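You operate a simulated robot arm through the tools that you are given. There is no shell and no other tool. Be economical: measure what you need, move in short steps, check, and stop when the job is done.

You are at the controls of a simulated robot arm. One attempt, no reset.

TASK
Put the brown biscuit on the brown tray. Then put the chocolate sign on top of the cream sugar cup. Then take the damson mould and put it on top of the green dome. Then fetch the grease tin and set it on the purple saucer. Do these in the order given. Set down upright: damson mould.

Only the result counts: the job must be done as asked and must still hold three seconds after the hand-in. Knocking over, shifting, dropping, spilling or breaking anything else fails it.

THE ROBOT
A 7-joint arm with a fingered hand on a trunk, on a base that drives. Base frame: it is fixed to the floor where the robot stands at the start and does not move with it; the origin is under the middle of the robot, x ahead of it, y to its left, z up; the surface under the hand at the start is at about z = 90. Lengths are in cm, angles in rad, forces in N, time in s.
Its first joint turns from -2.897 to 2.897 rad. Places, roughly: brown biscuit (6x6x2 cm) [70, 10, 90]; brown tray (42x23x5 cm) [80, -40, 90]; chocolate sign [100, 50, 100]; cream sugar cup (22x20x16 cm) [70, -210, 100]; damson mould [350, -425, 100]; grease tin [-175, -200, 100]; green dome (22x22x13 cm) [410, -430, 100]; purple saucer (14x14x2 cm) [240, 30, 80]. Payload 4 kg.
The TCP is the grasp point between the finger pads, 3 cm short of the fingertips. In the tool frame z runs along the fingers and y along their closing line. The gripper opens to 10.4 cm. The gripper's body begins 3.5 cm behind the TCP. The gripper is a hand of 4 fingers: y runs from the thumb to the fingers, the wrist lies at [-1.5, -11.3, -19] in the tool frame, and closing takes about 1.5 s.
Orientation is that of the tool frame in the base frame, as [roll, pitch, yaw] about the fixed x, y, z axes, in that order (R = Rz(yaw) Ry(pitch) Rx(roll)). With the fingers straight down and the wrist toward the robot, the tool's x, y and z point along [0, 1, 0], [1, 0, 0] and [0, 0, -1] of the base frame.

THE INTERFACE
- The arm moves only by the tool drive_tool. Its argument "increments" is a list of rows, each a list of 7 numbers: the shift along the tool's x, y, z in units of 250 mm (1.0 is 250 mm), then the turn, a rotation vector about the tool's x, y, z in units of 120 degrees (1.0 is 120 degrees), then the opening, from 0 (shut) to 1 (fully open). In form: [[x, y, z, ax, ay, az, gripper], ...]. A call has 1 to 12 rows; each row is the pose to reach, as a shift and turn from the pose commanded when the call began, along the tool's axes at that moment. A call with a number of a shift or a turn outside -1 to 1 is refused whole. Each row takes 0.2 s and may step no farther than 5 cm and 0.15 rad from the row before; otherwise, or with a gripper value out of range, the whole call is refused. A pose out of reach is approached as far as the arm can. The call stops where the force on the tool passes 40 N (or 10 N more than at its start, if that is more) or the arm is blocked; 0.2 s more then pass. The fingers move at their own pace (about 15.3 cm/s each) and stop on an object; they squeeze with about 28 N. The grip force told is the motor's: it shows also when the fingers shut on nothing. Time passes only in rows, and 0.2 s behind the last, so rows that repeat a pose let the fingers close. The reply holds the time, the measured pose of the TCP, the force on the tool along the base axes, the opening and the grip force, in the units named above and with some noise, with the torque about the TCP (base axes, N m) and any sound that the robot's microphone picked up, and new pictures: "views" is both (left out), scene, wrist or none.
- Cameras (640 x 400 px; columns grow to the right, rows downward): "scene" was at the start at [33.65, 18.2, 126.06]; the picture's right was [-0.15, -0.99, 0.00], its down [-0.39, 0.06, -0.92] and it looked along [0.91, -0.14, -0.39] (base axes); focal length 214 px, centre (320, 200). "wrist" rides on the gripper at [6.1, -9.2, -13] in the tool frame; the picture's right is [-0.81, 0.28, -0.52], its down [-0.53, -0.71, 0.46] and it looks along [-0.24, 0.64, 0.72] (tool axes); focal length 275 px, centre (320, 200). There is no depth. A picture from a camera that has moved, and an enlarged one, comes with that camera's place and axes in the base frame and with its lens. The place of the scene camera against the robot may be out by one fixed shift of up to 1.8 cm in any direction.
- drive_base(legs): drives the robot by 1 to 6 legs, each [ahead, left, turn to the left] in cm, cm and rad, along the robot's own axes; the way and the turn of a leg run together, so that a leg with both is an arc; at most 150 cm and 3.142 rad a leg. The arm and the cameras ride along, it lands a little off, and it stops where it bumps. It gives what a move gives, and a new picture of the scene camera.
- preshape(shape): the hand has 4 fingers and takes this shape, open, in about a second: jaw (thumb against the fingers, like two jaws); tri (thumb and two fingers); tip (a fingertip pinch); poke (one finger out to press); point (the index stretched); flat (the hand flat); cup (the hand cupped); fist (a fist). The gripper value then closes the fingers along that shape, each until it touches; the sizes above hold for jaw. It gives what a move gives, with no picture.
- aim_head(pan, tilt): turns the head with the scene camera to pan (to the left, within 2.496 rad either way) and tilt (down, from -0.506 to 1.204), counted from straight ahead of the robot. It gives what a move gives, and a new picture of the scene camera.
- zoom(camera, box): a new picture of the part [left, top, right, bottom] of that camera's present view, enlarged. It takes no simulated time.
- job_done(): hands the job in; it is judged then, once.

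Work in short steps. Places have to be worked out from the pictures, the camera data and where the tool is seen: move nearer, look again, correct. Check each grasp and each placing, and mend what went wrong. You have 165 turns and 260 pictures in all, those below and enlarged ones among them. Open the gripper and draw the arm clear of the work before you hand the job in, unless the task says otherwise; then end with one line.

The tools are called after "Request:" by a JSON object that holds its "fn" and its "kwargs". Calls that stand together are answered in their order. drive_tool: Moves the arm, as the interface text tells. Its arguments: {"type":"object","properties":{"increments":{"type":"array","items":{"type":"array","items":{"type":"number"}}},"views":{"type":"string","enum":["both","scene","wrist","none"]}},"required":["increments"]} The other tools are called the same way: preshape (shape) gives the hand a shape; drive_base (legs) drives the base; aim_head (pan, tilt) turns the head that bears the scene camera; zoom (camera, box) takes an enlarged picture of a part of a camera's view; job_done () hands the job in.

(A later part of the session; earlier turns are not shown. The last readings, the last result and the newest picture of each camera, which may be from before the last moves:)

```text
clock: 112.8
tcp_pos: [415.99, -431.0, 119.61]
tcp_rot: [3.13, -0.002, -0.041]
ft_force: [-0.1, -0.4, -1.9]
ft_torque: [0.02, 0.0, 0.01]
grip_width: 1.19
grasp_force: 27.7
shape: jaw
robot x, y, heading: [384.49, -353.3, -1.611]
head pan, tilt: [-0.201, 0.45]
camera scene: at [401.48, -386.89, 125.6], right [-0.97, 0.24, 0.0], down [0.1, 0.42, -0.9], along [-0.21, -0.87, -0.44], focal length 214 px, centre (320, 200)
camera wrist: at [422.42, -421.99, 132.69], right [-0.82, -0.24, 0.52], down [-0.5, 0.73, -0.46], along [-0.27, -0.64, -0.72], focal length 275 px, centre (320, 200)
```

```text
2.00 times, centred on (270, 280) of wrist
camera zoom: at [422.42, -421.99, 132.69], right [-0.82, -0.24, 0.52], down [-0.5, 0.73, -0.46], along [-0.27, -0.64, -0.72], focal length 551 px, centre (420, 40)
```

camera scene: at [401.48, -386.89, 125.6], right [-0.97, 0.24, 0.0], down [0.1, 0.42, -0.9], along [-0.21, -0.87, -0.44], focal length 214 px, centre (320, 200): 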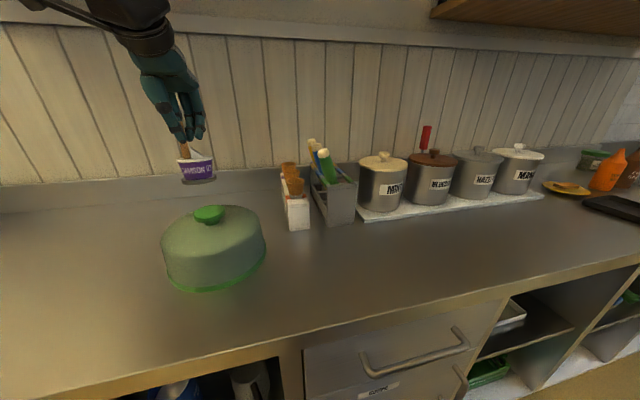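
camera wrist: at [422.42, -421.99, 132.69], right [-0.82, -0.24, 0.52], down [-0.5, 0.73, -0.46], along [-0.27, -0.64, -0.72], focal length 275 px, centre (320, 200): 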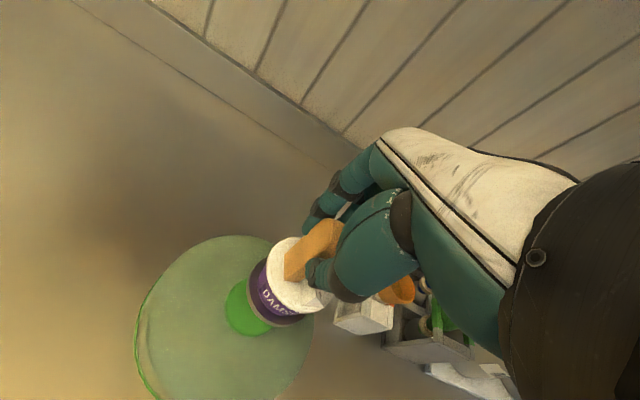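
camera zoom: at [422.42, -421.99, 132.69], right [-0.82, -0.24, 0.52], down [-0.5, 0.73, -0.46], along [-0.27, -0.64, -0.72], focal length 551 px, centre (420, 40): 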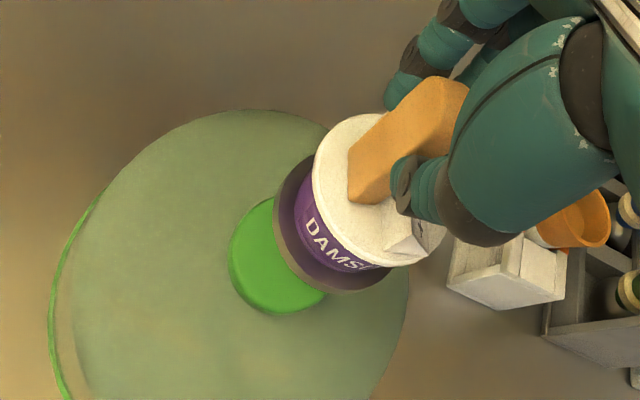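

Cup base and knob agree within ~0.5 cm. Small y correction, lower to just above the knob.

Request:
{"fn": "drive_tool", "kwargs": {"increments": [[0, -0.014, 0.06, 0, 0, 0, 0], [0, -0.014, 0.12, 0, 0, 0, 0], [0, -0.014, 0.17, 0, 0, 0, 0], [0, -0.014, 0.17, 0, 0, 0, 0]], "views": "wrist"}}

Request:
{"fn": "zoom", "kwargs": {"camera": "scene", "box": [160, 140, 260, 240]}}

Request:
{"fn": "zoom", "kwargs": {"camera": "wrist", "box": [200, 200, 340, 350]}}

```text
clock: 113.8
tcp_pos: [415.89, -430.91, 115.32]
tcp_rot: [3.13, -0.001, -0.04]
ft_force: [-1.2, 0.0, -1.4]
ft_torque: [0.03, -0.03, -0.02]
grip_width: 1.19
grasp_force: 27.9
shape: jaw
robot x, y, heading: [384.27, -352.9, -1.608]
head pan, tilt: [-0.201, 0.45]
camera wrist: at [422.43, -421.84, 128.34], right [-0.82, -0.24, 0.52], down [-0.5, 0.73, -0.46], along [-0.27, -0.64, -0.72], focal length 275 px, centre (320, 200)
```

wrist: 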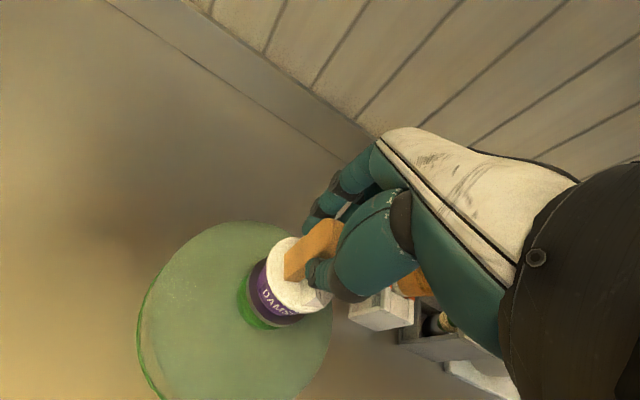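

```text
4.00 times, centred on (210, 190) of scene
camera zoom: at [401.48, -386.89, 125.6], right [-0.97, 0.24, 0.0], down [0.1, 0.42, -0.9], along [-0.21, -0.87, -0.44], focal length 858 px, centre (760, 240)
```

zoom: 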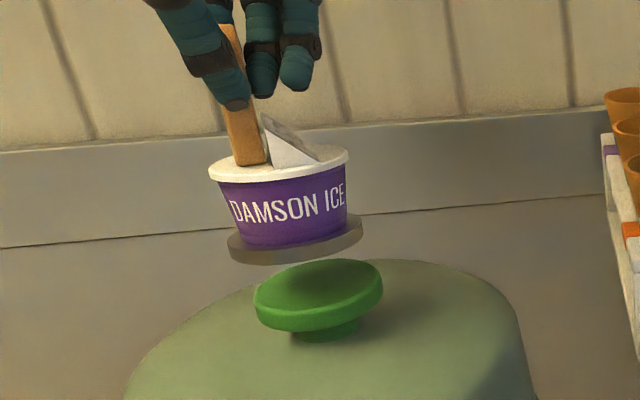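

```text
2.67 times, centred on (270, 275) of wrist
camera zoom: at [422.43, -421.84, 128.34], right [-0.82, -0.24, 0.52], down [-0.5, 0.73, -0.46], along [-0.27, -0.64, -0.72], focal length 734 px, centre (453, 0)
```

zoom: 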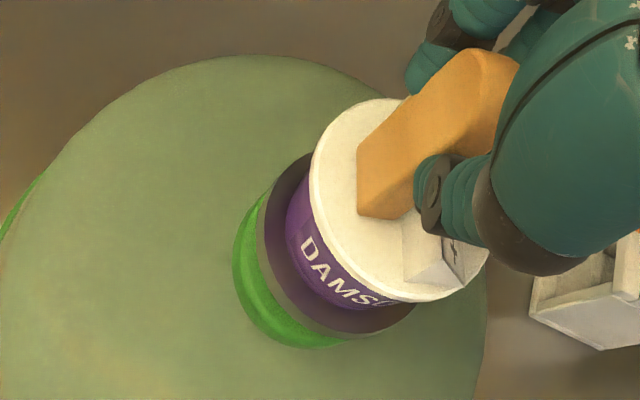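

Alignment is within a few mm. Lower slowly to contact.

Request:
{"fn": "drive_tool", "kwargs": {"increments": [[-0.006, -0.008, 0.02, 0, 0, 0, 0], [-0.006, -0.008, 0.04, 0, 0, 0, 0], [-0.006, -0.008, 0.055, 0, 0, 0, 0], [-0.006, -0.008, 0.055, 0, 0, 0, 0]], "views": "none"}}

Request:
{"fn": "zoom", "kwargs": {"camera": "scene", "box": [160, 140, 260, 240]}}

```text
clock: 114.8
tcp_pos: [415.78, -430.58, 114.03]
tcp_rot: [3.129, -0.001, -0.041]
ft_force: [-0.1, -0.4, -1.8]
ft_torque: [0.0, -0.05, -0.05]
grip_width: 1.22
grasp_force: 28.1
shape: jaw
robot x, y, heading: [384.52, -353.07, -1.61]
head pan, tilt: [-0.201, 0.45]
```

```text
4.00 times, centred on (210, 190) of scene
camera zoom: at [401.48, -386.89, 125.6], right [-0.97, 0.24, 0.0], down [0.1, 0.42, -0.9], along [-0.21, -0.87, -0.44], focal length 858 px, centre (760, 240)
```

zoom: 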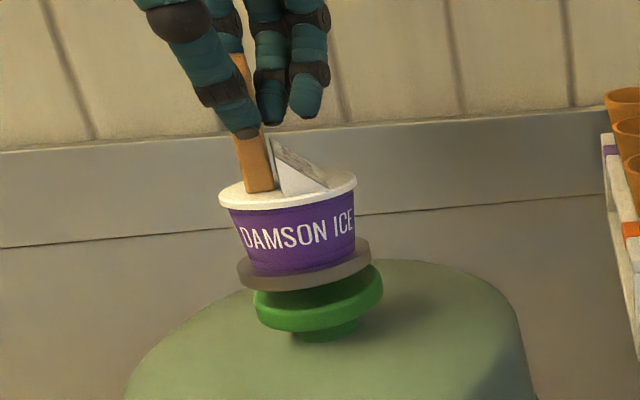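

Request:
{"fn": "drive_tool", "kwargs": {"increments": [[-0.004, 0, 0.01, 0, 0, 0, 0], [-0.004, 0, 0.02, 0, 0, 0, 0], [-0.004, 0, 0.028, 0, 0, 0, 0], [-0.004, 0, 0.028, 0, 0, 0, 0]], "views": "none"}}

Request:
{"fn": "drive_tool", "kwargs": {"increments": [[0, 0, 0.008, 0, 0, 0, 0], [0, 0, 0.016, 0, 0, 0, 0], [0, 0, 0.016, 0, 0, 0, 0]], "views": "none"}}

Request:
{"fn": "zoom", "kwargs": {"camera": "scene", "box": [160, 140, 260, 240]}}

```text
clock: 115.8
tcp_pos: [415.62, -430.5, 113.37]
tcp_rot: [3.13, -0.001, -0.041]
ft_force: [-0.2, -0.6, -2.0]
ft_torque: [0.02, -0.01, -0.01]
grip_width: 1.19
grasp_force: 28.3
shape: jaw
robot x, y, heading: [383.84, -352.97, -1.61]
head pan, tilt: [-0.201, 0.45]
```

```text
clock: 116.6
tcp_pos: [415.6, -430.55, 113.1]
tcp_rot: [3.13, -0.002, -0.039]
ft_force: [0.4, 2.1, 8.6]
ft_torque: [0.0, -0.02, -0.01]
grip_width: 1.2
grasp_force: 27.6
shape: jaw
robot x, y, heading: [384.07, -352.34, -1.61]
head pan, tilt: [-0.201, 0.45]
```

```text
4.00 times, centred on (210, 190) of scene
camera zoom: at [401.47, -386.85, 125.61], right [-0.97, 0.24, 0.0], down [0.1, 0.42, -0.9], along [-0.21, -0.87, -0.44], focal length 858 px, centre (760, 240)
```

zoom: 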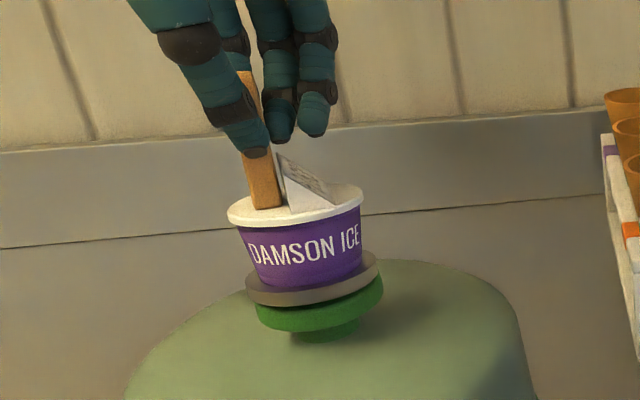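

Contact at ~9 N and centred. Ease off and open a crack to test.

Request:
{"fn": "drive_tool", "kwargs": {"increments": [[0, 0, -0.004, 0, 0, 0, 0.08], [0, 0, -0.004, 0, 0, 0, 0.2], [0, 0, -0.004, 0, 0, 0, 0.3], [0, 0, -0.004, 0, 0, 0, 0.3], [0, 0, -0.004, 0, 0, 0, 0.3]], "views": "wrist"}}

Request:
{"fn": "zoom", "kwargs": {"camera": "scene", "box": [160, 140, 260, 240]}}

```text
clock: 117.8
tcp_pos: [415.56, -430.49, 113.16]
tcp_rot: [3.128, -0.002, -0.041]
ft_force: [-0.8, 0.6, -0.1]
ft_torque: [0.01, -0.02, 0.0]
grip_width: 3.09
grasp_force: 0.0
shape: jaw
robot x, y, heading: [383.96, -352.61, -1.612]
head pan, tilt: [-0.201, 0.45]
camera wrist: at [422.03, -421.51, 126.12], right [-0.82, -0.24, 0.52], down [-0.5, 0.73, -0.46], along [-0.27, -0.64, -0.72], focal length 275 px, centre (320, 200)
```

wrist: 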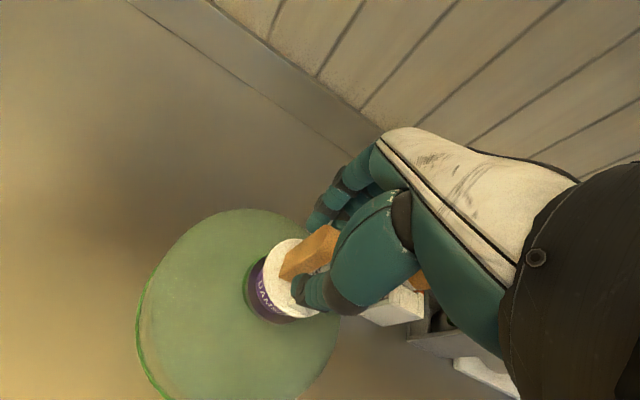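

```text
4.00 times, centred on (210, 190) of scene
camera zoom: at [401.48, -386.89, 125.6], right [-0.97, 0.24, 0.0], down [0.1, 0.42, -0.9], along [-0.21, -0.87, -0.44], focal length 858 px, centre (760, 240)
```

zoom: 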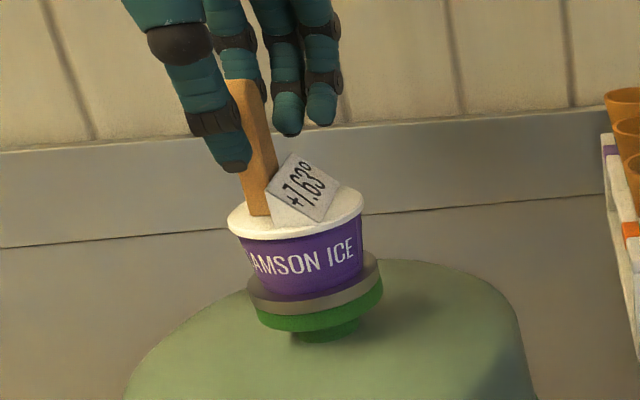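

It rests squarely on the knob. Open fully and rise straight up.

Request:
{"fn": "drive_tool", "kwargs": {"increments": [[0, 0, 0, 0, 0, 0, 0.6], [0, 0, 0, 0, 0, 0, 1], [0, 0, 0, 0, 0, 0, 1], [0, 0, 0, 0, 0, 0, 1], [0, 0, -0.08, 0, 0, 0, 1], [0, 0, -0.2, 0, 0, 0, 1], [0, 0, -0.38, 0, 0, 0, 1], [0, 0, -0.56, 0, 0, 0, 1], [0, 0, -0.74, 0, 0, 0, 1], [0, 0, -0.92, 0, 0, 0, 1]], "views": "wrist"}}

Request:
{"fn": "zoom", "kwargs": {"camera": "scene", "box": [140, 130, 280, 300]}}

```text
clock: 120.0
tcp_pos: [415.58, -430.24, 136.26]
tcp_rot: [3.132, 0.001, -0.041]
ft_force: [0.1, -0.2, -0.2]
ft_torque: [0.01, -0.01, 0.02]
grip_width: 10.38
grasp_force: 0.2
shape: jaw
robot x, y, heading: [384.18, -352.48, -1.606]
head pan, tilt: [-0.201, 0.45]
camera wrist: at [422.14, -421.33, 149.31], right [-0.82, -0.24, 0.52], down [-0.5, 0.73, -0.46], along [-0.27, -0.64, -0.72], focal length 275 px, centre (320, 200)
```

wrist: 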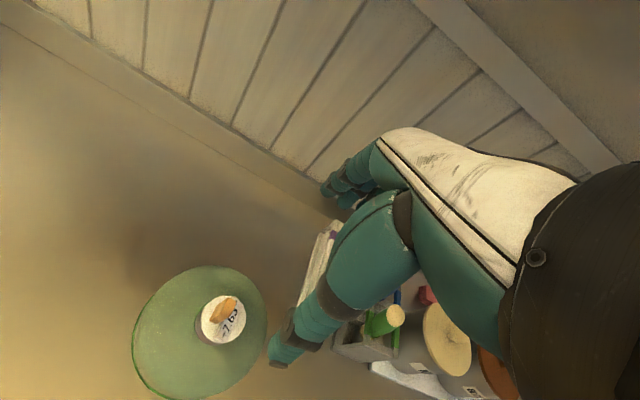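

```text
2.35 times, centred on (210, 215) of scene
camera zoom: at [401.47, -386.89, 125.6], right [-0.97, 0.24, 0.0], down [0.1, 0.42, -0.9], along [-0.21, -0.87, -0.44], focal length 505 px, centre (579, 165)
```

zoom: 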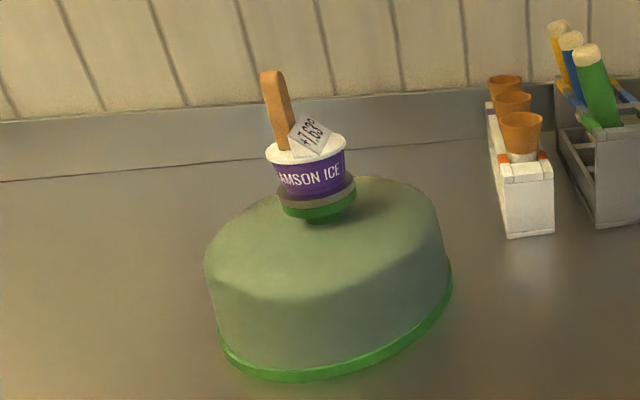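

Step 3 is standing. Tuck the arm again.

Request:
{"fn": "drive_tool", "kwargs": {"increments": [[0, -0.05, -0.15, 0, 0, 0, 1], [0, -0.2, -0.25, 0, 0, 0, 1], [0, -0.35, -0.35, 0, 0, 0, 1], [-0.08, -0.5, -0.45, 0, 0, 0, 1], [-0.2, -0.65, -0.5, 0, 0, 0, 1], [-0.34, -0.78, -0.55, 0, 0, 0, 1], [-0.5, -0.88, -0.55, 0, 0, 0, 1], [-0.66, -0.97, -0.55, 0, 0, 0, 1], [-0.82, -1, -0.55, 0, 0, 0, 1], [-1, -1, -0.55, 0, 0, 0, 1]], "views": "none"}}

Request:
{"fn": "drive_tool", "kwargs": {"increments": [[-0.15, -0.08, 0, 0, 0, 0, 1], [-0.3, -0.16, 0, 0, 0, 0, 1], [-0.45, -0.24, 0, 0, 0, 0, 1], [-0.6, -0.24, 0, 0, 0, 0, 1]], "views": "none"}}

Request:
{"fn": "drive_base", "kwargs": {"legs": [[0, 0, 1.61], [-20, 18, 0]]}}

```text
clock: 122.2
tcp_pos: [391.49, -404.07, 149.36]
tcp_rot: [3.13, -0.001, -0.037]
ft_force: [0.5, -0.2, -0.8]
ft_torque: [0.02, 0.0, -0.01]
grip_width: 10.37
grasp_force: 0.2
shape: jaw
robot x, y, heading: [383.7, -352.74, -1.606]
head pan, tilt: [-0.201, 0.45]
```

```text
clock: 123.2
tcp_pos: [376.55, -397.57, 149.27]
tcp_rot: [3.128, -0.002, -0.04]
ft_force: [0.6, -0.6, -0.4]
ft_torque: [0.0, 0.04, -0.03]
grip_width: 10.36
grasp_force: 0.0
shape: jaw
robot x, y, heading: [384.44, -352.68, -1.613]
head pan, tilt: [-0.201, 0.45]
```

```text
clock: 129.1
tcp_pos: [408.98, -340.45, 149.29]
tcp_rot: [3.129, -0.004, 1.586]
ft_force: [-0.7, 1.6, 0.5]
ft_torque: [0.02, 0.02, -0.01]
grip_width: 10.34
grasp_force: 0.1
shape: jaw
robot x, y, heading: [363.93, -335.19, 0.013]
head pan, tilt: [-0.201, 0.45]
camera scene: at [397.17, -317.08, 125.6], right [-0.18, -0.98, 0.0], down [-0.43, 0.08, -0.9], along [0.88, -0.17, -0.44], focal length 214 px, centre (320, 200)
```

scene: 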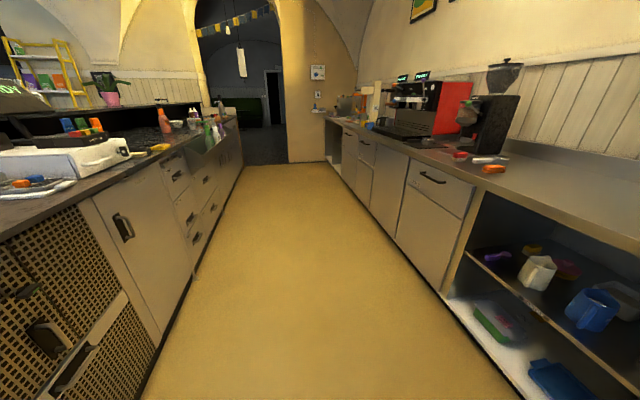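

Drive back down the corridor to near x≈0.

Request:
{"fn": "drive_base", "kwargs": {"legs": [[-148, 0, -0.013], [-148, 0, 0], [-65, 0, 0]]}}

Request:
{"fn": "aim_head", "kwargs": {"pan": 2.4, "tilt": 0.35}}

Request:
{"fn": "aim_head", "kwargs": {"pan": -2.4, "tilt": 0.35}}

```text
clock: 146.6
tcp_pos: [47.09, -346.6, 149.18]
tcp_rot: [3.13, -0.003, 1.592]
ft_force: [0.6, 0.4, 0.2]
ft_torque: [0.01, 0.01, 0.01]
grip_width: 10.4
grasp_force: 0.0
shape: jaw
robot x, y, heading: [1.9, -341.81, 0.021]
head pan, tilt: [-0.201, 0.45]
camera scene: at [35.1, -323.33, 125.6], right [-0.18, -0.98, 0.0], down [-0.43, 0.08, -0.9], along [0.89, -0.16, -0.44], focal length 214 px, centre (320, 200)
```

scene: 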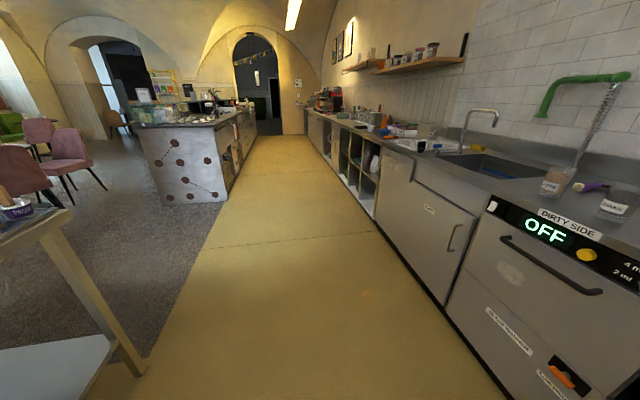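

```text
clock: 148.9
tcp_pos: [47.08, -346.43, 149.26]
tcp_rot: [3.129, 0.0, 1.593]
ft_force: [-0.6, 0.9, 0.9]
ft_torque: [-0.01, 0.0, -0.01]
grip_width: 10.36
grasp_force: 0.0
shape: jaw
robot x, y, heading: [2.21, -341.94, 0.02]
head pan, tilt: [2.4, 0.351]
camera scene: at [19.05, -315.55, 126.53], right [0.66, 0.75, 0.0], down [0.26, -0.23, -0.94], along [-0.71, 0.62, -0.34], focal length 214 px, centre (320, 200)
```

scene: 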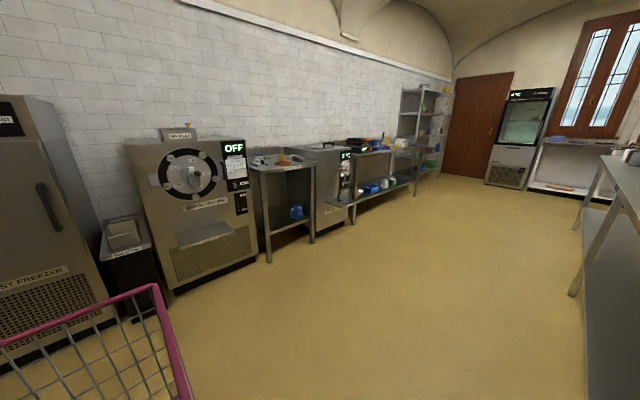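

```text
clock: 152.7
tcp_pos: [47.01, -346.57, 149.21]
tcp_rot: [3.129, -0.002, 1.59]
ft_force: [0.0, -0.6, 0.7]
ft_torque: [-0.04, 0.02, -0.01]
grip_width: 10.4
grasp_force: 0.0
shape: jaw
robot x, y, heading: [2.02, -342.09, 0.024]
head pan, tilt: [-2.4, 0.351]
camera scene: at [19.33, -328.14, 126.53], right [-0.69, 0.72, 0.0], down [0.25, 0.24, -0.94], along [-0.68, -0.65, -0.34], focal length 214 px, centre (320, 200)
```

scene: 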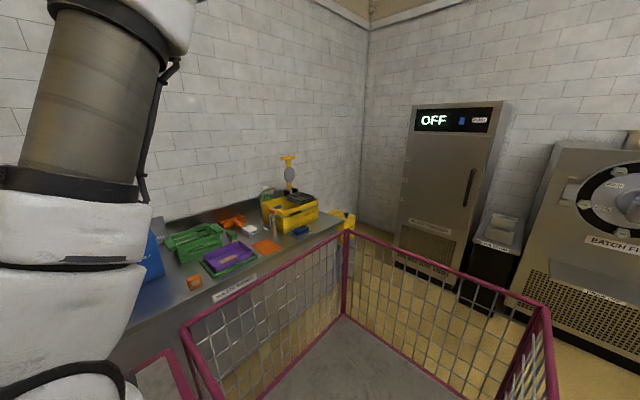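

The tin should be on the small table between the machines. Zoom using the left view.

Request:
{"fn": "aim_head", "kwargs": {"pan": 2.4, "tilt": 0.25}}

Request:
{"fn": "zoom", "kwargs": {"camera": "scene", "box": [230, 90, 350, 200]}}

```text
clock: 156.5
tcp_pos: [46.88, -346.63, 149.24]
tcp_rot: [3.129, -0.004, 1.592]
ft_force: [0.5, -0.2, -0.7]
ft_torque: [0.06, -0.01, -0.01]
grip_width: 10.37
grasp_force: 0.1
shape: jaw
robot x, y, heading: [2.19, -341.72, 0.023]
head pan, tilt: [2.4, 0.25]
camera scene: at [19.03, -315.54, 127.47], right [0.66, 0.75, 0.0], down [0.19, -0.16, -0.97], along [-0.73, 0.64, -0.25], focal length 214 px, centre (320, 200)
```

scene: 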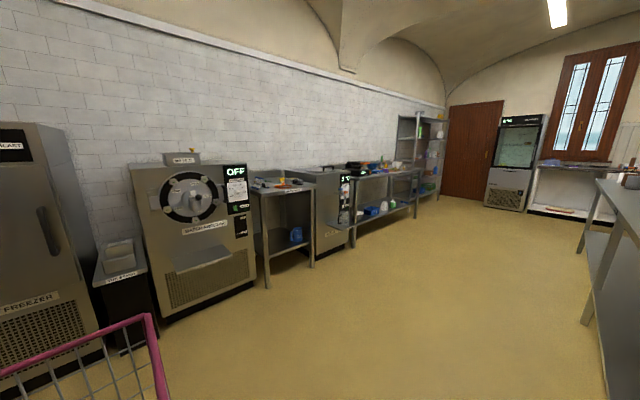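

```text
3.64 times, centred on (290, 145) of scene
camera zoom: at [19.03, -315.54, 127.47], right [0.66, 0.75, 0.0], down [0.19, -0.16, -0.97], along [-0.73, 0.64, -0.25], focal length 780 px, centre (429, 400)
```

zoom: 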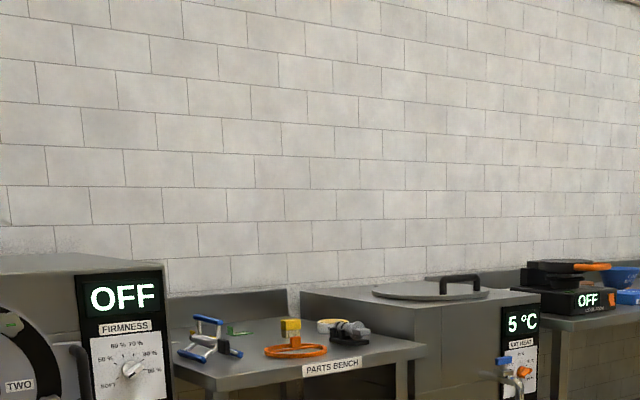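

The bench ("Parts bench") is at x<−140, y −240…−185. Turn around, drive out and align with it.

Request:
{"fn": "drive_base", "kwargs": {"legs": [[0, 0, 3.12], [50, 0, 0], [0, -136, 0]]}}

Request:
{"fn": "aim_head", "kwargs": {"pan": -0.1, "tilt": 0.4}}

```text
clock: 173.2
tcp_pos: [-94.84, -200.9, 149.23]
tcp_rot: [3.129, -0.002, -1.558]
ft_force: [0.0, 0.2, -0.4]
ft_torque: [-0.01, 0.03, -0.03]
grip_width: 10.43
grasp_force: 0.0
shape: jaw
robot x, y, heading: [-50.34, -206.03, -3.131]
head pan, tilt: [2.4, 0.25]
camera scene: at [-66.22, -232.89, 127.47], right [-0.67, -0.75, 0.0], down [-0.18, 0.16, -0.97], along [0.72, -0.64, -0.25], focal length 214 px, centre (320, 200)
```

scene: 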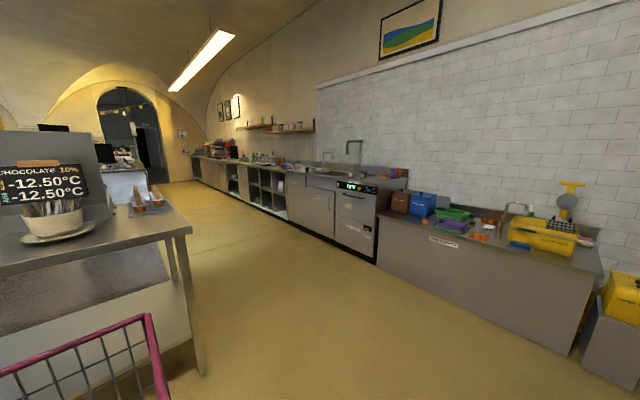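

```text
clock: 175.5
tcp_pos: [-94.98, -200.88, 149.25]
tcp_rot: [3.13, -0.001, -1.558]
ft_force: [0.1, -0.4, -0.2]
ft_torque: [0.01, 0.04, 0.0]
grip_width: 10.38
grasp_force: 0.2
shape: jaw
robot x, y, heading: [-50.28, -206.23, -3.125]
head pan, tilt: [-0.099, 0.4]
camera scene: at [-82.42, -225.89, 126.07], right [0.08, 1.0, 0.0], down [0.39, -0.03, -0.92], along [-0.92, 0.08, -0.39], focal length 214 px, centre (320, 200)
```

scene: 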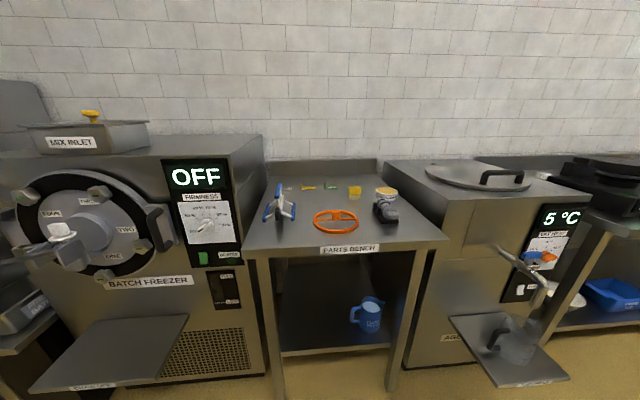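

Request:
{"fn": "zoom", "kwargs": {"camera": "scene", "box": [240, 160, 440, 260]}}

```text
3.20 times, centred on (340, 210) of scene
camera zoom: at [-82.42, -225.89, 126.07], right [0.08, 1.0, 0.0], down [0.39, -0.03, -0.92], along [-0.92, 0.08, -0.39], focal length 686 px, centre (256, 168)
```

zoom: 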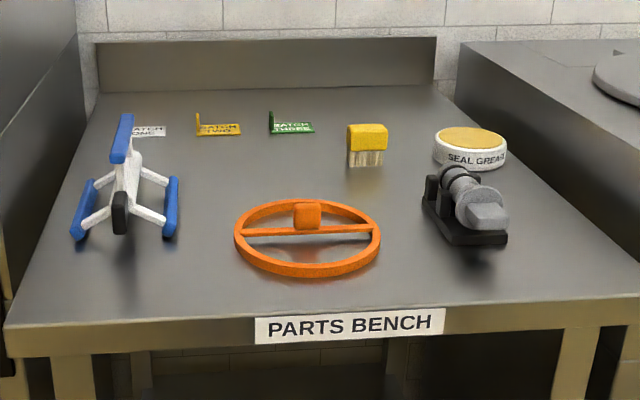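

"Seal grease" tin with yellow lid at about (−168, −189), ~9.5 cm wide. Drive closer.

Request:
{"fn": "drive_base", "kwargs": {"legs": [[38, 0, -0.014]]}}

Request:
{"fn": "aim_head", "kwargs": {"pan": -0.55, "tilt": 0.55}}

Request:
{"fn": "zoom", "kwargs": {"camera": "scene", "box": [220, 120, 420, 260]}}

```text
clock: 177.9
tcp_pos: [-133.32, -199.72, 149.34]
tcp_rot: [3.13, 0.0, -1.584]
ft_force: [0.2, 0.0, -0.1]
ft_torque: [-0.03, 0.01, 0.01]
grip_width: 10.37
grasp_force: 0.2
shape: jaw
robot x, y, heading: [-88.4, -205.69, 3.129]
head pan, tilt: [-0.099, 0.4]
camera scene: at [-121.47, -225.03, 126.07], right [0.11, 0.99, 0.0], down [0.39, -0.04, -0.92], along [-0.92, 0.1, -0.39], focal length 214 px, centre (320, 200)
```

scene: 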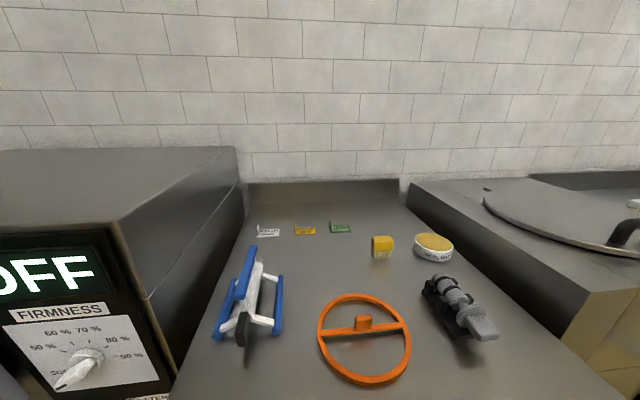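

```text
clock: 178.8
tcp_pos: [-133.41, -199.8, 149.25]
tcp_rot: [3.129, -0.002, -1.583]
ft_force: [0.4, 0.0, -0.3]
ft_torque: [0.02, -0.01, -0.03]
grip_width: 10.39
grasp_force: 0.0
shape: jaw
robot x, y, heading: [-88.58, -205.52, 3.13]
head pan, tilt: [-0.55, 0.55]
camera scene: at [-119.87, -221.28, 124.7], right [0.53, 0.85, 0.0], down [0.44, -0.28, -0.85], along [-0.72, 0.45, -0.52], focal length 214 px, centre (320, 200)
```

scene: 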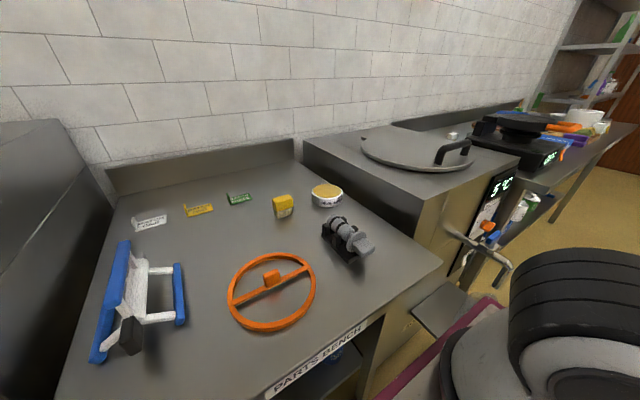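

```text
2.86 times, centred on (320, 190) of scene
camera zoom: at [-119.87, -221.28, 124.7], right [0.53, 0.85, 0.0], down [0.44, -0.28, -0.85], along [-0.72, 0.45, -0.52], focal length 613 px, centre (320, 229)
```

zoom: 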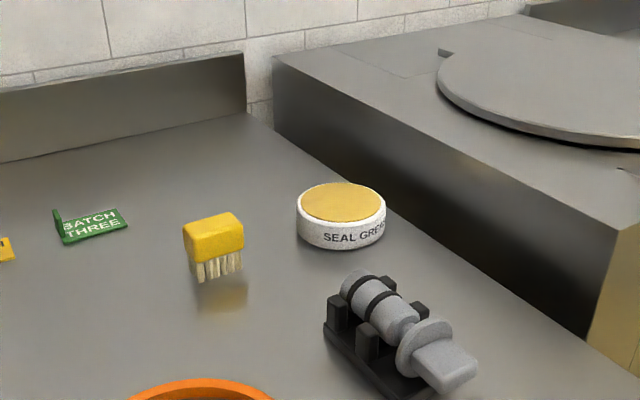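

Tin ≈9.4 cm wide, about 3.5 high, near (−165, −190). Move the hand above for a wrist view.

Request:
{"fn": "drive_tool", "kwargs": {"increments": [[-0.1, 0.15, 0, 0, 0, 0, 1], [-0.2, 0.3, 0.05, 0, 0, 0, 1], [-0.3, 0.45, 0.1, 0, 0, 0, 1], [-0.36, 0.6, 0.18, 0, 0, 0, 1], [-0.38, 0.74, 0.3, 0, 0, 0, 1], [-0.38, 0.86, 0.44, 0, 0, 0, 1], [-0.38, 0.98, 0.58, 0, 0, 0, 1], [-0.38, 1, 0.76, 0, 0, 0, 1], [-0.38, 1, 0.76, 0, 0, 0, 1]]}}

Request:
{"fn": "zoom", "kwargs": {"camera": "wrist", "box": [140, 180, 340, 380]}}

```text
clock: 180.8
tcp_pos: [-158.52, -189.94, 130.75]
tcp_rot: [3.131, -0.001, -1.585]
ft_force: [-0.6, -0.6, -0.4]
ft_torque: [-0.04, -0.02, -0.01]
grip_width: 10.39
grasp_force: 0.0
shape: jaw
robot x, y, heading: [-88.46, -206.07, 3.126]
head pan, tilt: [-0.55, 0.55]
camera scene: at [-119.86, -221.28, 124.7], right [0.53, 0.85, 0.0], down [0.44, -0.28, -0.85], along [-0.72, 0.45, -0.52], focal length 214 px, centre (320, 200)
camera wrist: at [-149.21, -196.34, 143.74], right [-0.26, 0.81, 0.52], down [0.72, 0.52, -0.46], along [-0.65, 0.25, -0.72], focal length 275 px, centre (320, 200)
```

scene: 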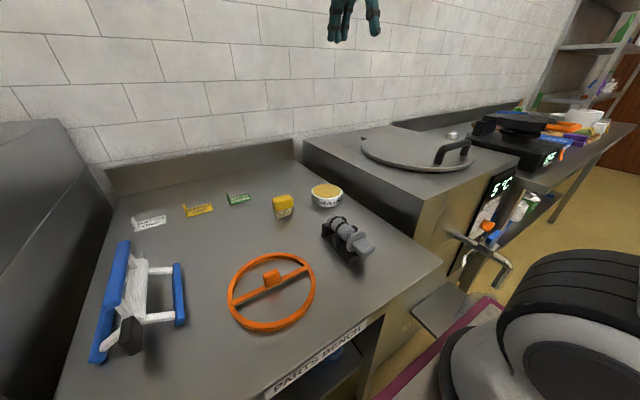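
wrist: 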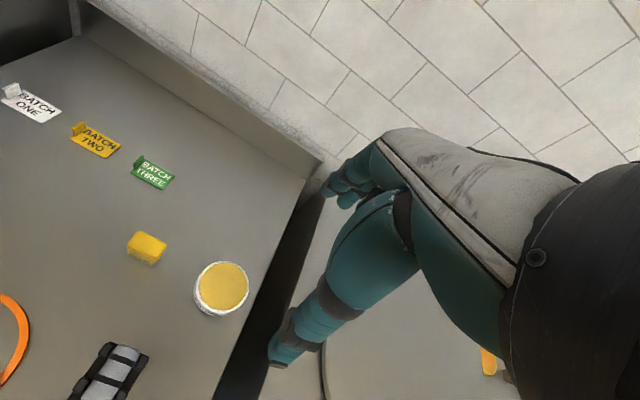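

```text
2.00 times, centred on (240, 280) of wrist
camera zoom: at [-149.21, -196.34, 143.74], right [-0.26, 0.81, 0.52], down [0.72, 0.52, -0.46], along [-0.65, 0.25, -0.72], focal length 551 px, centre (480, 40)
```

zoom: 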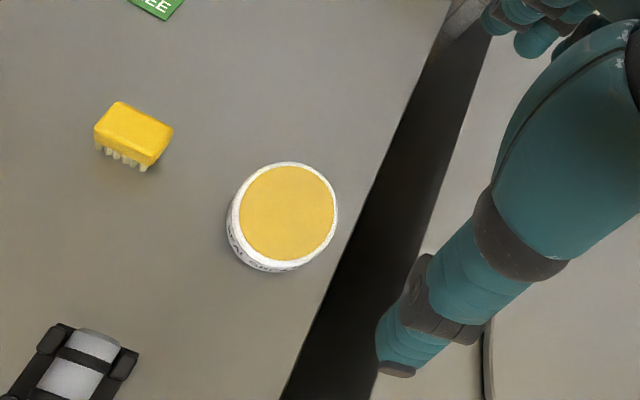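

The tin's lid centre works out to (−165.0, −190.2); the chiller wall (y≈−181, top ≈100) leaves room for the default orientation. Descend over it to z≈106 and recheck.

Request:
{"fn": "drive_tool", "kwargs": {"increments": [[0.014, 0.13, 0.1, 0, 0, 0, 1], [0.014, 0.26, 0.2, 0, 0, 0, 1], [0.014, 0.26, 0.38, 0, 0, 0, 1], [0.014, 0.26, 0.56, 0, 0, 0, 1], [0.014, 0.26, 0.74, 0, 0, 0, 1], [0.014, 0.26, 0.9, 0, 0, 0, 1], [0.014, 0.26, 0.96, 0, 0, 0, 1], [0.014, 0.26, 0.96, 0, 0, 0, 1]]}}

Request:
{"fn": "zoom", "kwargs": {"camera": "wrist", "box": [180, 160, 400, 390]}}

Request:
{"fn": "zoom", "kwargs": {"camera": "scene", "box": [260, 100, 420, 240]}}

```text
clock: 182.6
tcp_pos: [-165.4, -190.32, 106.45]
tcp_rot: [3.13, -0.002, -1.585]
ft_force: [-0.1, -0.1, 0.3]
ft_torque: [0.0, -0.03, 0.01]
grip_width: 10.39
grasp_force: 0.2
shape: jaw
robot x, y, heading: [-88.83, -205.39, 3.13]
head pan, tilt: [-0.55, 0.55]
camera scene: at [-119.87, -221.28, 124.7], right [0.53, 0.85, 0.0], down [0.44, -0.28, -0.85], along [-0.72, 0.45, -0.52], focal length 214 px, centre (320, 200)
camera wrist: at [-155.97, -196.62, 119.45], right [-0.26, 0.81, 0.52], down [0.72, 0.52, -0.46], along [-0.65, 0.25, -0.72], focal length 275 px, centre (320, 200)
```

scene: 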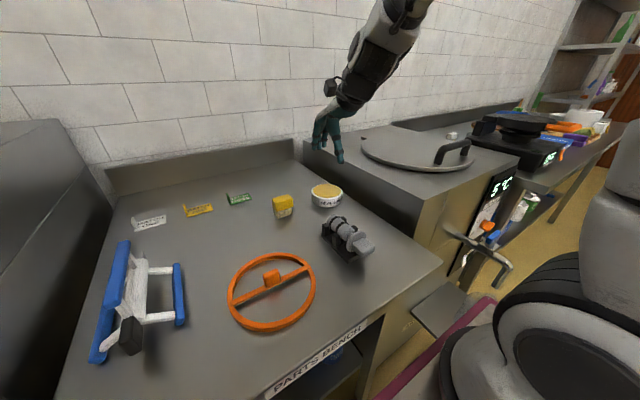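
wrist: 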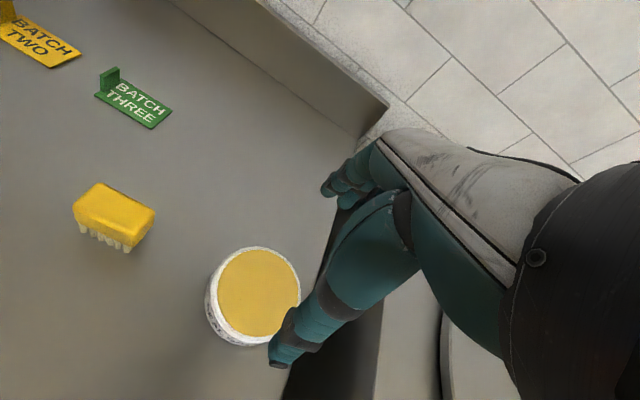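

```text
1.74 times, centred on (290, 275) of wrist
camera zoom: at [-155.97, -196.62, 119.45], right [-0.26, 0.81, 0.52], down [0.72, 0.52, -0.46], along [-0.65, 0.25, -0.72], focal length 479 px, centre (372, 70)
```

zoom: 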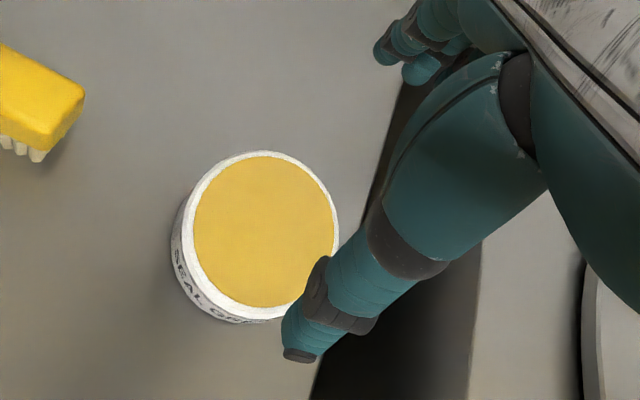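

```text
2.86 times, centred on (340, 170) of scene
camera zoom: at [-119.87, -221.28, 124.7], right [0.53, 0.85, 0.0], down [0.44, -0.28, -0.85], along [-0.72, 0.45, -0.52], focal length 613 px, centre (263, 286)
```

zoom: 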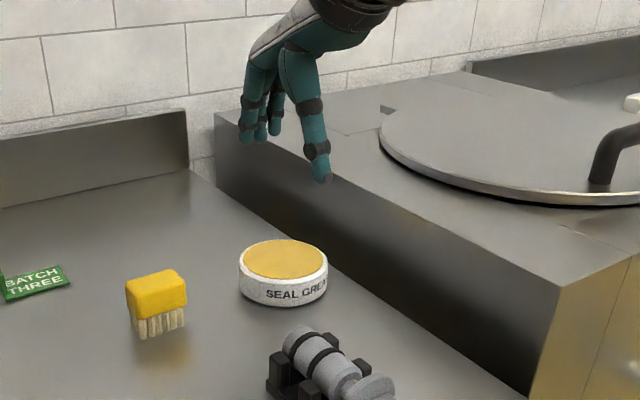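

Tin centre (−165.0, −190.3), diameter ≈9. Shift 0.4 cm and descend to z≈97.5 to check before the last bit.

Request:
{"fn": "drive_tool", "kwargs": {"increments": [[0, -0.016, 0.15, 0, 0, 0, 1], [0, -0.016, 0.28, 0, 0, 0, 1], [0, -0.016, 0.35, 0, 0, 0, 1], [0, -0.016, 0.35, 0, 0, 0, 1]], "views": "wrist"}}

Request:
{"fn": "zoom", "kwargs": {"camera": "scene", "box": [260, 100, 420, 240]}}

Request:
{"fn": "zoom", "kwargs": {"camera": "wrist", "box": [200, 180, 400, 390]}}

```text
clock: 183.6
tcp_pos: [-165.04, -190.28, 97.78]
tcp_rot: [3.13, -0.002, -1.586]
ft_force: [0.1, -0.2, 0.0]
ft_torque: [-0.01, 0.02, -0.02]
grip_width: 10.38
grasp_force: 0.1
shape: jaw
robot x, y, heading: [-88.51, -206.1, 3.128]
head pan, tilt: [-0.55, 0.55]
camera wrist: at [-155.69, -196.56, 110.76], right [-0.26, 0.81, 0.52], down [0.72, 0.52, -0.46], along [-0.65, 0.25, -0.72], focal length 275 px, centre (320, 200)
```

wrist: 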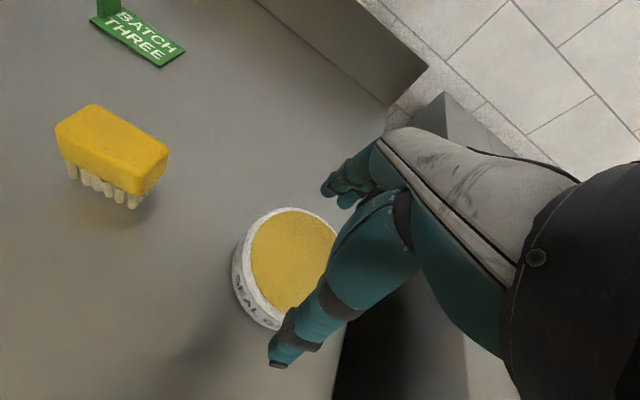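

```text
2.86 times, centred on (340, 170) of scene
camera zoom: at [-119.87, -221.28, 124.7], right [0.53, 0.85, 0.0], down [0.44, -0.28, -0.85], along [-0.72, 0.45, -0.52], focal length 613 px, centre (263, 286)
```

zoom: 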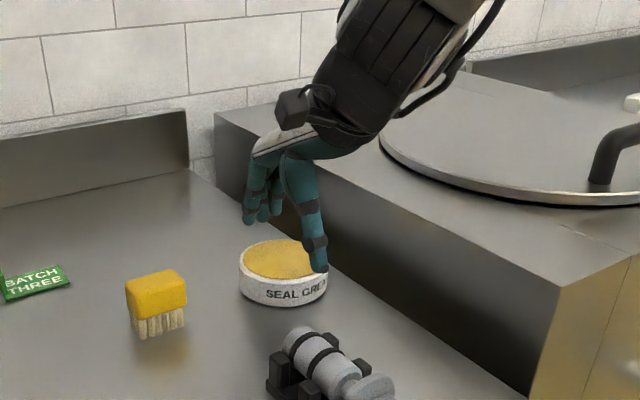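

```text
1.90 times, centred on (300, 285) of wrist
camera zoom: at [-155.69, -196.56, 110.76], right [-0.26, 0.81, 0.52], down [0.72, 0.52, -0.46], along [-0.65, 0.25, -0.72], focal length 524 px, centre (358, 38)
```

zoom: 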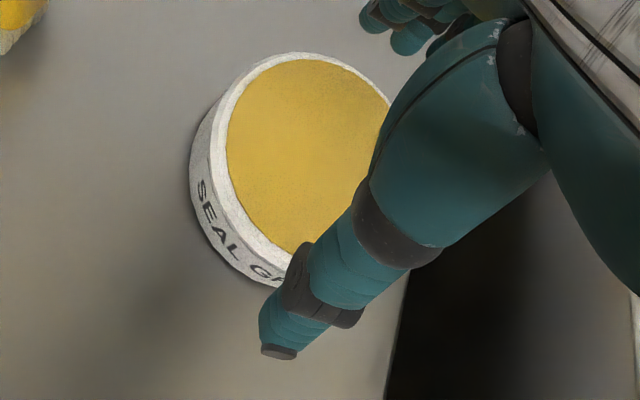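

Aligned within a few mm. Descend the last 3 cm and, if free, close.

Request:
{"fn": "drive_tool", "kwargs": {"increments": [[0.008, -0.008, 0.05, 0, 0, 0, 1], [0.008, -0.008, 0.09, 0, 0, 0, 1], [0.008, -0.008, 0.125, 0, 0, 0, 1], [0.008, -0.008, 0.125, 0, 0, 0, 1]], "views": "wrist"}}

Request:
{"fn": "zoom", "kwargs": {"camera": "scene", "box": [260, 100, 420, 240]}}

```text
clock: 184.6
tcp_pos: [-164.81, -190.39, 94.72]
tcp_rot: [3.129, -0.002, -1.586]
ft_force: [-1.1, 0.1, 0.0]
ft_torque: [0.02, 0.02, -0.03]
grip_width: 10.39
grasp_force: 0.0
shape: jaw
robot x, y, heading: [-88.25, -205.77, 3.131]
head pan, tilt: [-0.55, 0.55]
camera wrist: at [-155.58, -196.8, 107.71], right [-0.26, 0.81, 0.52], down [0.71, 0.52, -0.46], along [-0.65, 0.25, -0.72], focal length 275 px, centre (320, 200)
```

wrist: 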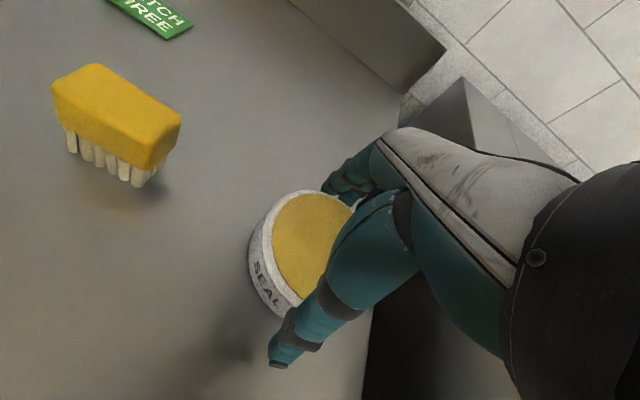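

```text
2.86 times, centred on (340, 170) of scene
camera zoom: at [-119.87, -221.28, 124.7], right [0.53, 0.85, 0.0], down [0.44, -0.28, -0.85], along [-0.72, 0.45, -0.52], focal length 613 px, centre (263, 286)
```

zoom: 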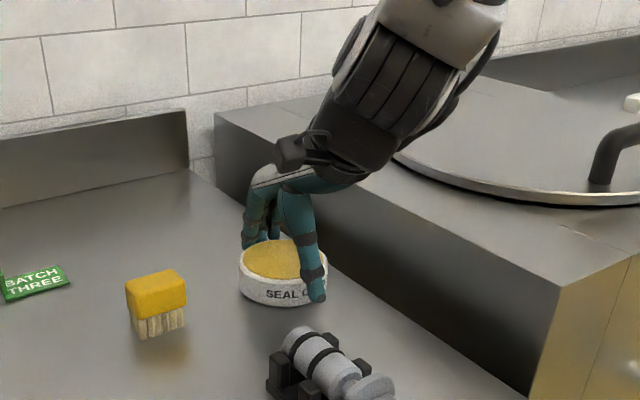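

Free descent, thumb in front of the tin and fingers behind. Close.

Request:
{"fn": "drive_tool", "kwargs": {"increments": [[0, 0, 0.01, 0, 0, 0, 0.8], [0, 0, 0.01, 0, 0, 0, 0.5], [0, 0, 0.01, 0, 0, 0, 0.2], [0, 0, 0.01, 0, 0, 0, 0], [0, 0, 0.01, 0, 0, 0, 0], [0, 0, 0.01, 0, 0, 0, 0], [0, 0, 0.01, 0, 0, 0, 0], [0, 0, 0.01, 0, 0, 0, 0]], "views": "wrist"}}

Request:
{"fn": "zoom", "kwargs": {"camera": "scene", "box": [260, 100, 420, 240]}}

```text
clock: 186.4
tcp_pos: [-164.94, -190.6, 94.46]
tcp_rot: [3.129, -0.001, -1.584]
ft_force: [0.5, -0.8, 2.6]
ft_torque: [0.0, 0.0, 0.02]
grip_width: 8.1
grasp_force: 28.3
shape: jaw
robot x, y, heading: [-88.46, -206.04, 3.128]
head pan, tilt: [-0.55, 0.55]
camera wrist: at [-155.61, -196.75, 107.48], right [-0.26, 0.81, 0.52], down [0.72, 0.52, -0.46], along [-0.65, 0.25, -0.72], focal length 275 px, centre (320, 200)
```

wrist: 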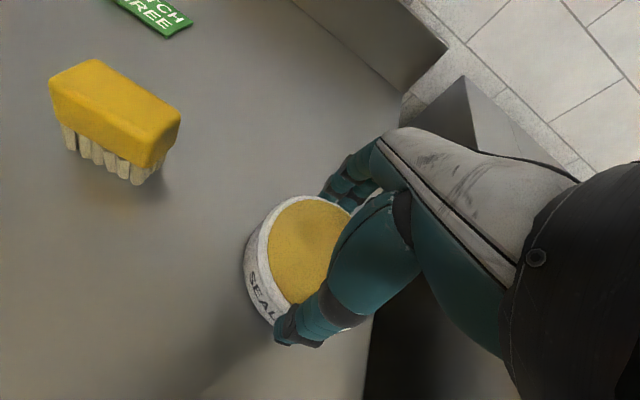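

```text
2.86 times, centred on (340, 170) of scene
camera zoom: at [-119.86, -221.28, 124.7], right [0.53, 0.85, 0.0], down [0.44, -0.28, -0.85], along [-0.72, 0.45, -0.52], focal length 613 px, centre (263, 286)
```

zoom: 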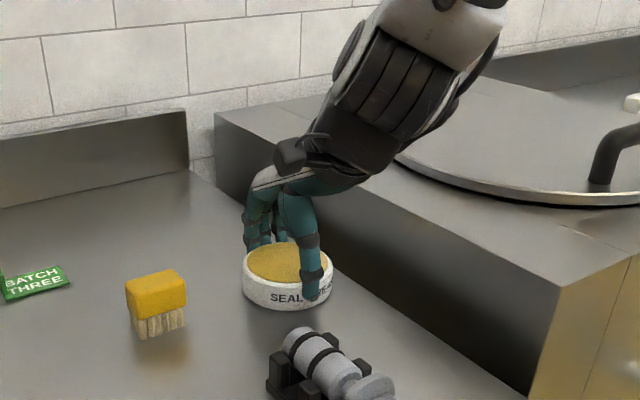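

Gripped at 8.1 cm. Lift gently.

Request:
{"fn": "drive_tool", "kwargs": {"increments": [[0, 0, -0.03, 0, 0, 0, 0], [0, 0, -0.08, 0, 0, 0, 0], [0, 0, -0.15, 0, 0, 0, 0], [0, 0, -0.25, 0, 0, 0, 0], [0, 0, -0.36, 0, 0, 0, 0], [0, 0, -0.36, 0, 0, 0, 0]], "views": "wrist"}}

Request:
{"fn": "zoom", "kwargs": {"camera": "scene", "box": [260, 60, 420, 200]}}

```text
clock: 187.8
tcp_pos: [-164.77, -190.19, 103.54]
tcp_rot: [3.129, -0.003, -1.585]
ft_force: [0.2, -0.1, -2.2]
ft_torque: [0.0, -0.01, -0.06]
grip_width: 8.11
grasp_force: 27.8
shape: jaw
robot x, y, heading: [-88.51, -206.2, 3.133]
head pan, tilt: [-0.55, 0.55]
camera wrist: at [-155.53, -196.56, 116.56], right [-0.26, 0.81, 0.52], down [0.72, 0.52, -0.46], along [-0.65, 0.25, -0.72], focal length 275 px, centre (320, 200)
```

wrist: 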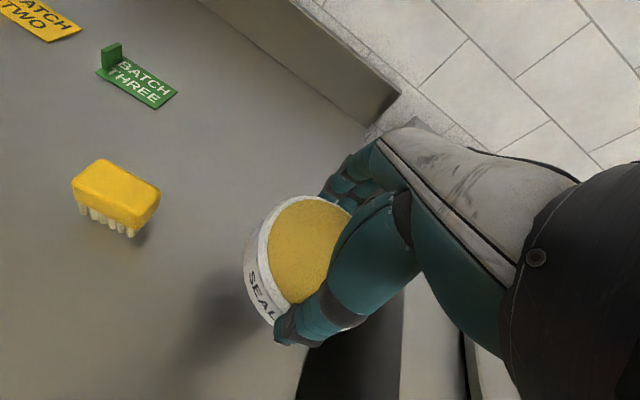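

```text
2.86 times, centred on (340, 130) of scene
camera zoom: at [-119.88, -221.28, 124.7], right [0.53, 0.85, 0.0], down [0.44, -0.28, -0.85], along [-0.72, 0.45, -0.52], focal length 613 px, centre (263, 400)
```

zoom: 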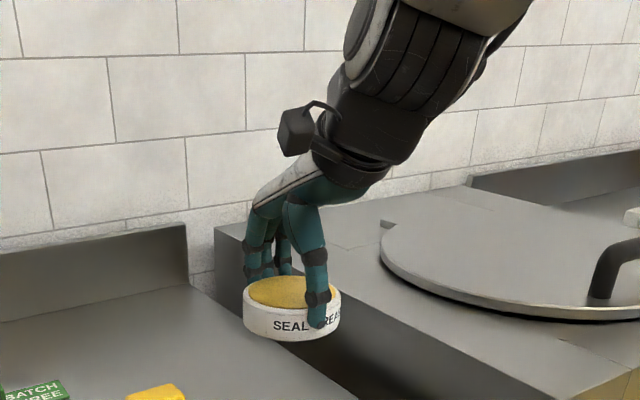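

The tin is held. Raise and tuck the arm.

Request:
{"fn": "drive_tool", "kwargs": {"increments": [[0, 0, -0.18, 0, 0, 0, 0], [0, 0, -0.36, 0, 0, 0, 0], [0, 0, -0.54, 0, 0, 0, 0], [0, -0.08, -0.7, 0, 0, 0, 0], [0, -0.2, -0.84, 0, 0, 0, 0], [0.05, -0.34, -0.96, 0, 0, 0, 0], [0.1, -0.5, -1, 0, 0, 0, 0], [0.15, -0.66, -1, 0, 0, 0, 0], [0.2, -0.82, -1, 0, 0, 0, 0], [0.25, -0.98, -1, 0, 0, 0, 0]], "views": "none"}}

Request:
{"fn": "drive_tool", "kwargs": {"increments": [[0.03, -0.12, -0.12, 0, 0, 0, 0], [0.06, -0.24, -0.24, 0, 0, 0, 0], [0.06, -0.24, -0.36, 0, 0, 0, 0], [0.06, -0.24, -0.36, 0, 0, 0, 0]], "views": "wrist"}}

Request:
{"fn": "drive_base", "kwargs": {"legs": [[-38, 0, 0], [0, 128, 0], [0, 0, -1.56]]}}

```text
clock: 190.0
tcp_pos: [-139.9, -197.07, 128.3]
tcp_rot: [3.131, -0.003, -1.586]
ft_force: [-0.2, -0.4, -3.0]
ft_torque: [0.01, -0.02, -0.02]
grip_width: 8.09
grasp_force: 28.0
shape: jaw
robot x, y, heading: [-88.73, -205.91, 3.12]
head pan, tilt: [-0.55, 0.55]
```

```text
clock: 191.0
tcp_pos: [-133.84, -198.49, 137.29]
tcp_rot: [3.128, -0.004, -1.585]
ft_force: [-0.2, -0.5, -1.0]
ft_torque: [-0.05, 0.01, -0.01]
grip_width: 8.1
grasp_force: 27.8
shape: jaw
robot x, y, heading: [-88.72, -206.02, 3.128]
head pan, tilt: [-0.55, 0.55]
camera wrist: at [-124.54, -204.75, 150.27], right [-0.26, 0.81, 0.52], down [0.72, 0.52, -0.46], along [-0.65, 0.25, -0.72], focal length 275 px, centre (320, 200)
```

wrist: 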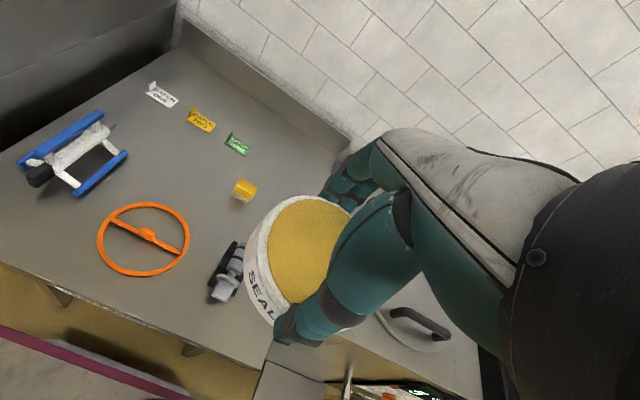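

```text
clock: 203.2
tcp_pos: [-44.8, -288.06, 137.33]
tcp_rot: [3.131, -0.002, -3.128]
ft_force: [0.0, -0.5, -1.6]
ft_torque: [0.0, 0.03, -0.01]
grip_width: 8.09
grasp_force: 28.3
shape: jaw
robot x, y, heading: [-50.88, -333.5, 1.586]
head pan, tilt: [-0.55, 0.55]
camera scene: at [-66.36, -302.57, 124.7], right [0.86, -0.51, 0.0], down [-0.27, -0.45, -0.85], along [0.43, 0.73, -0.52], focal length 214 px, centre (320, 200)
```

scene: 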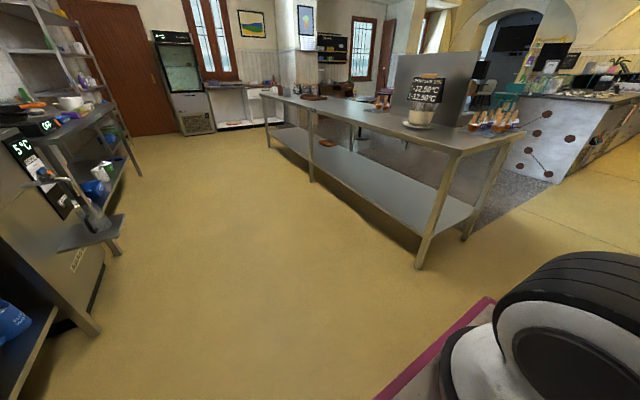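

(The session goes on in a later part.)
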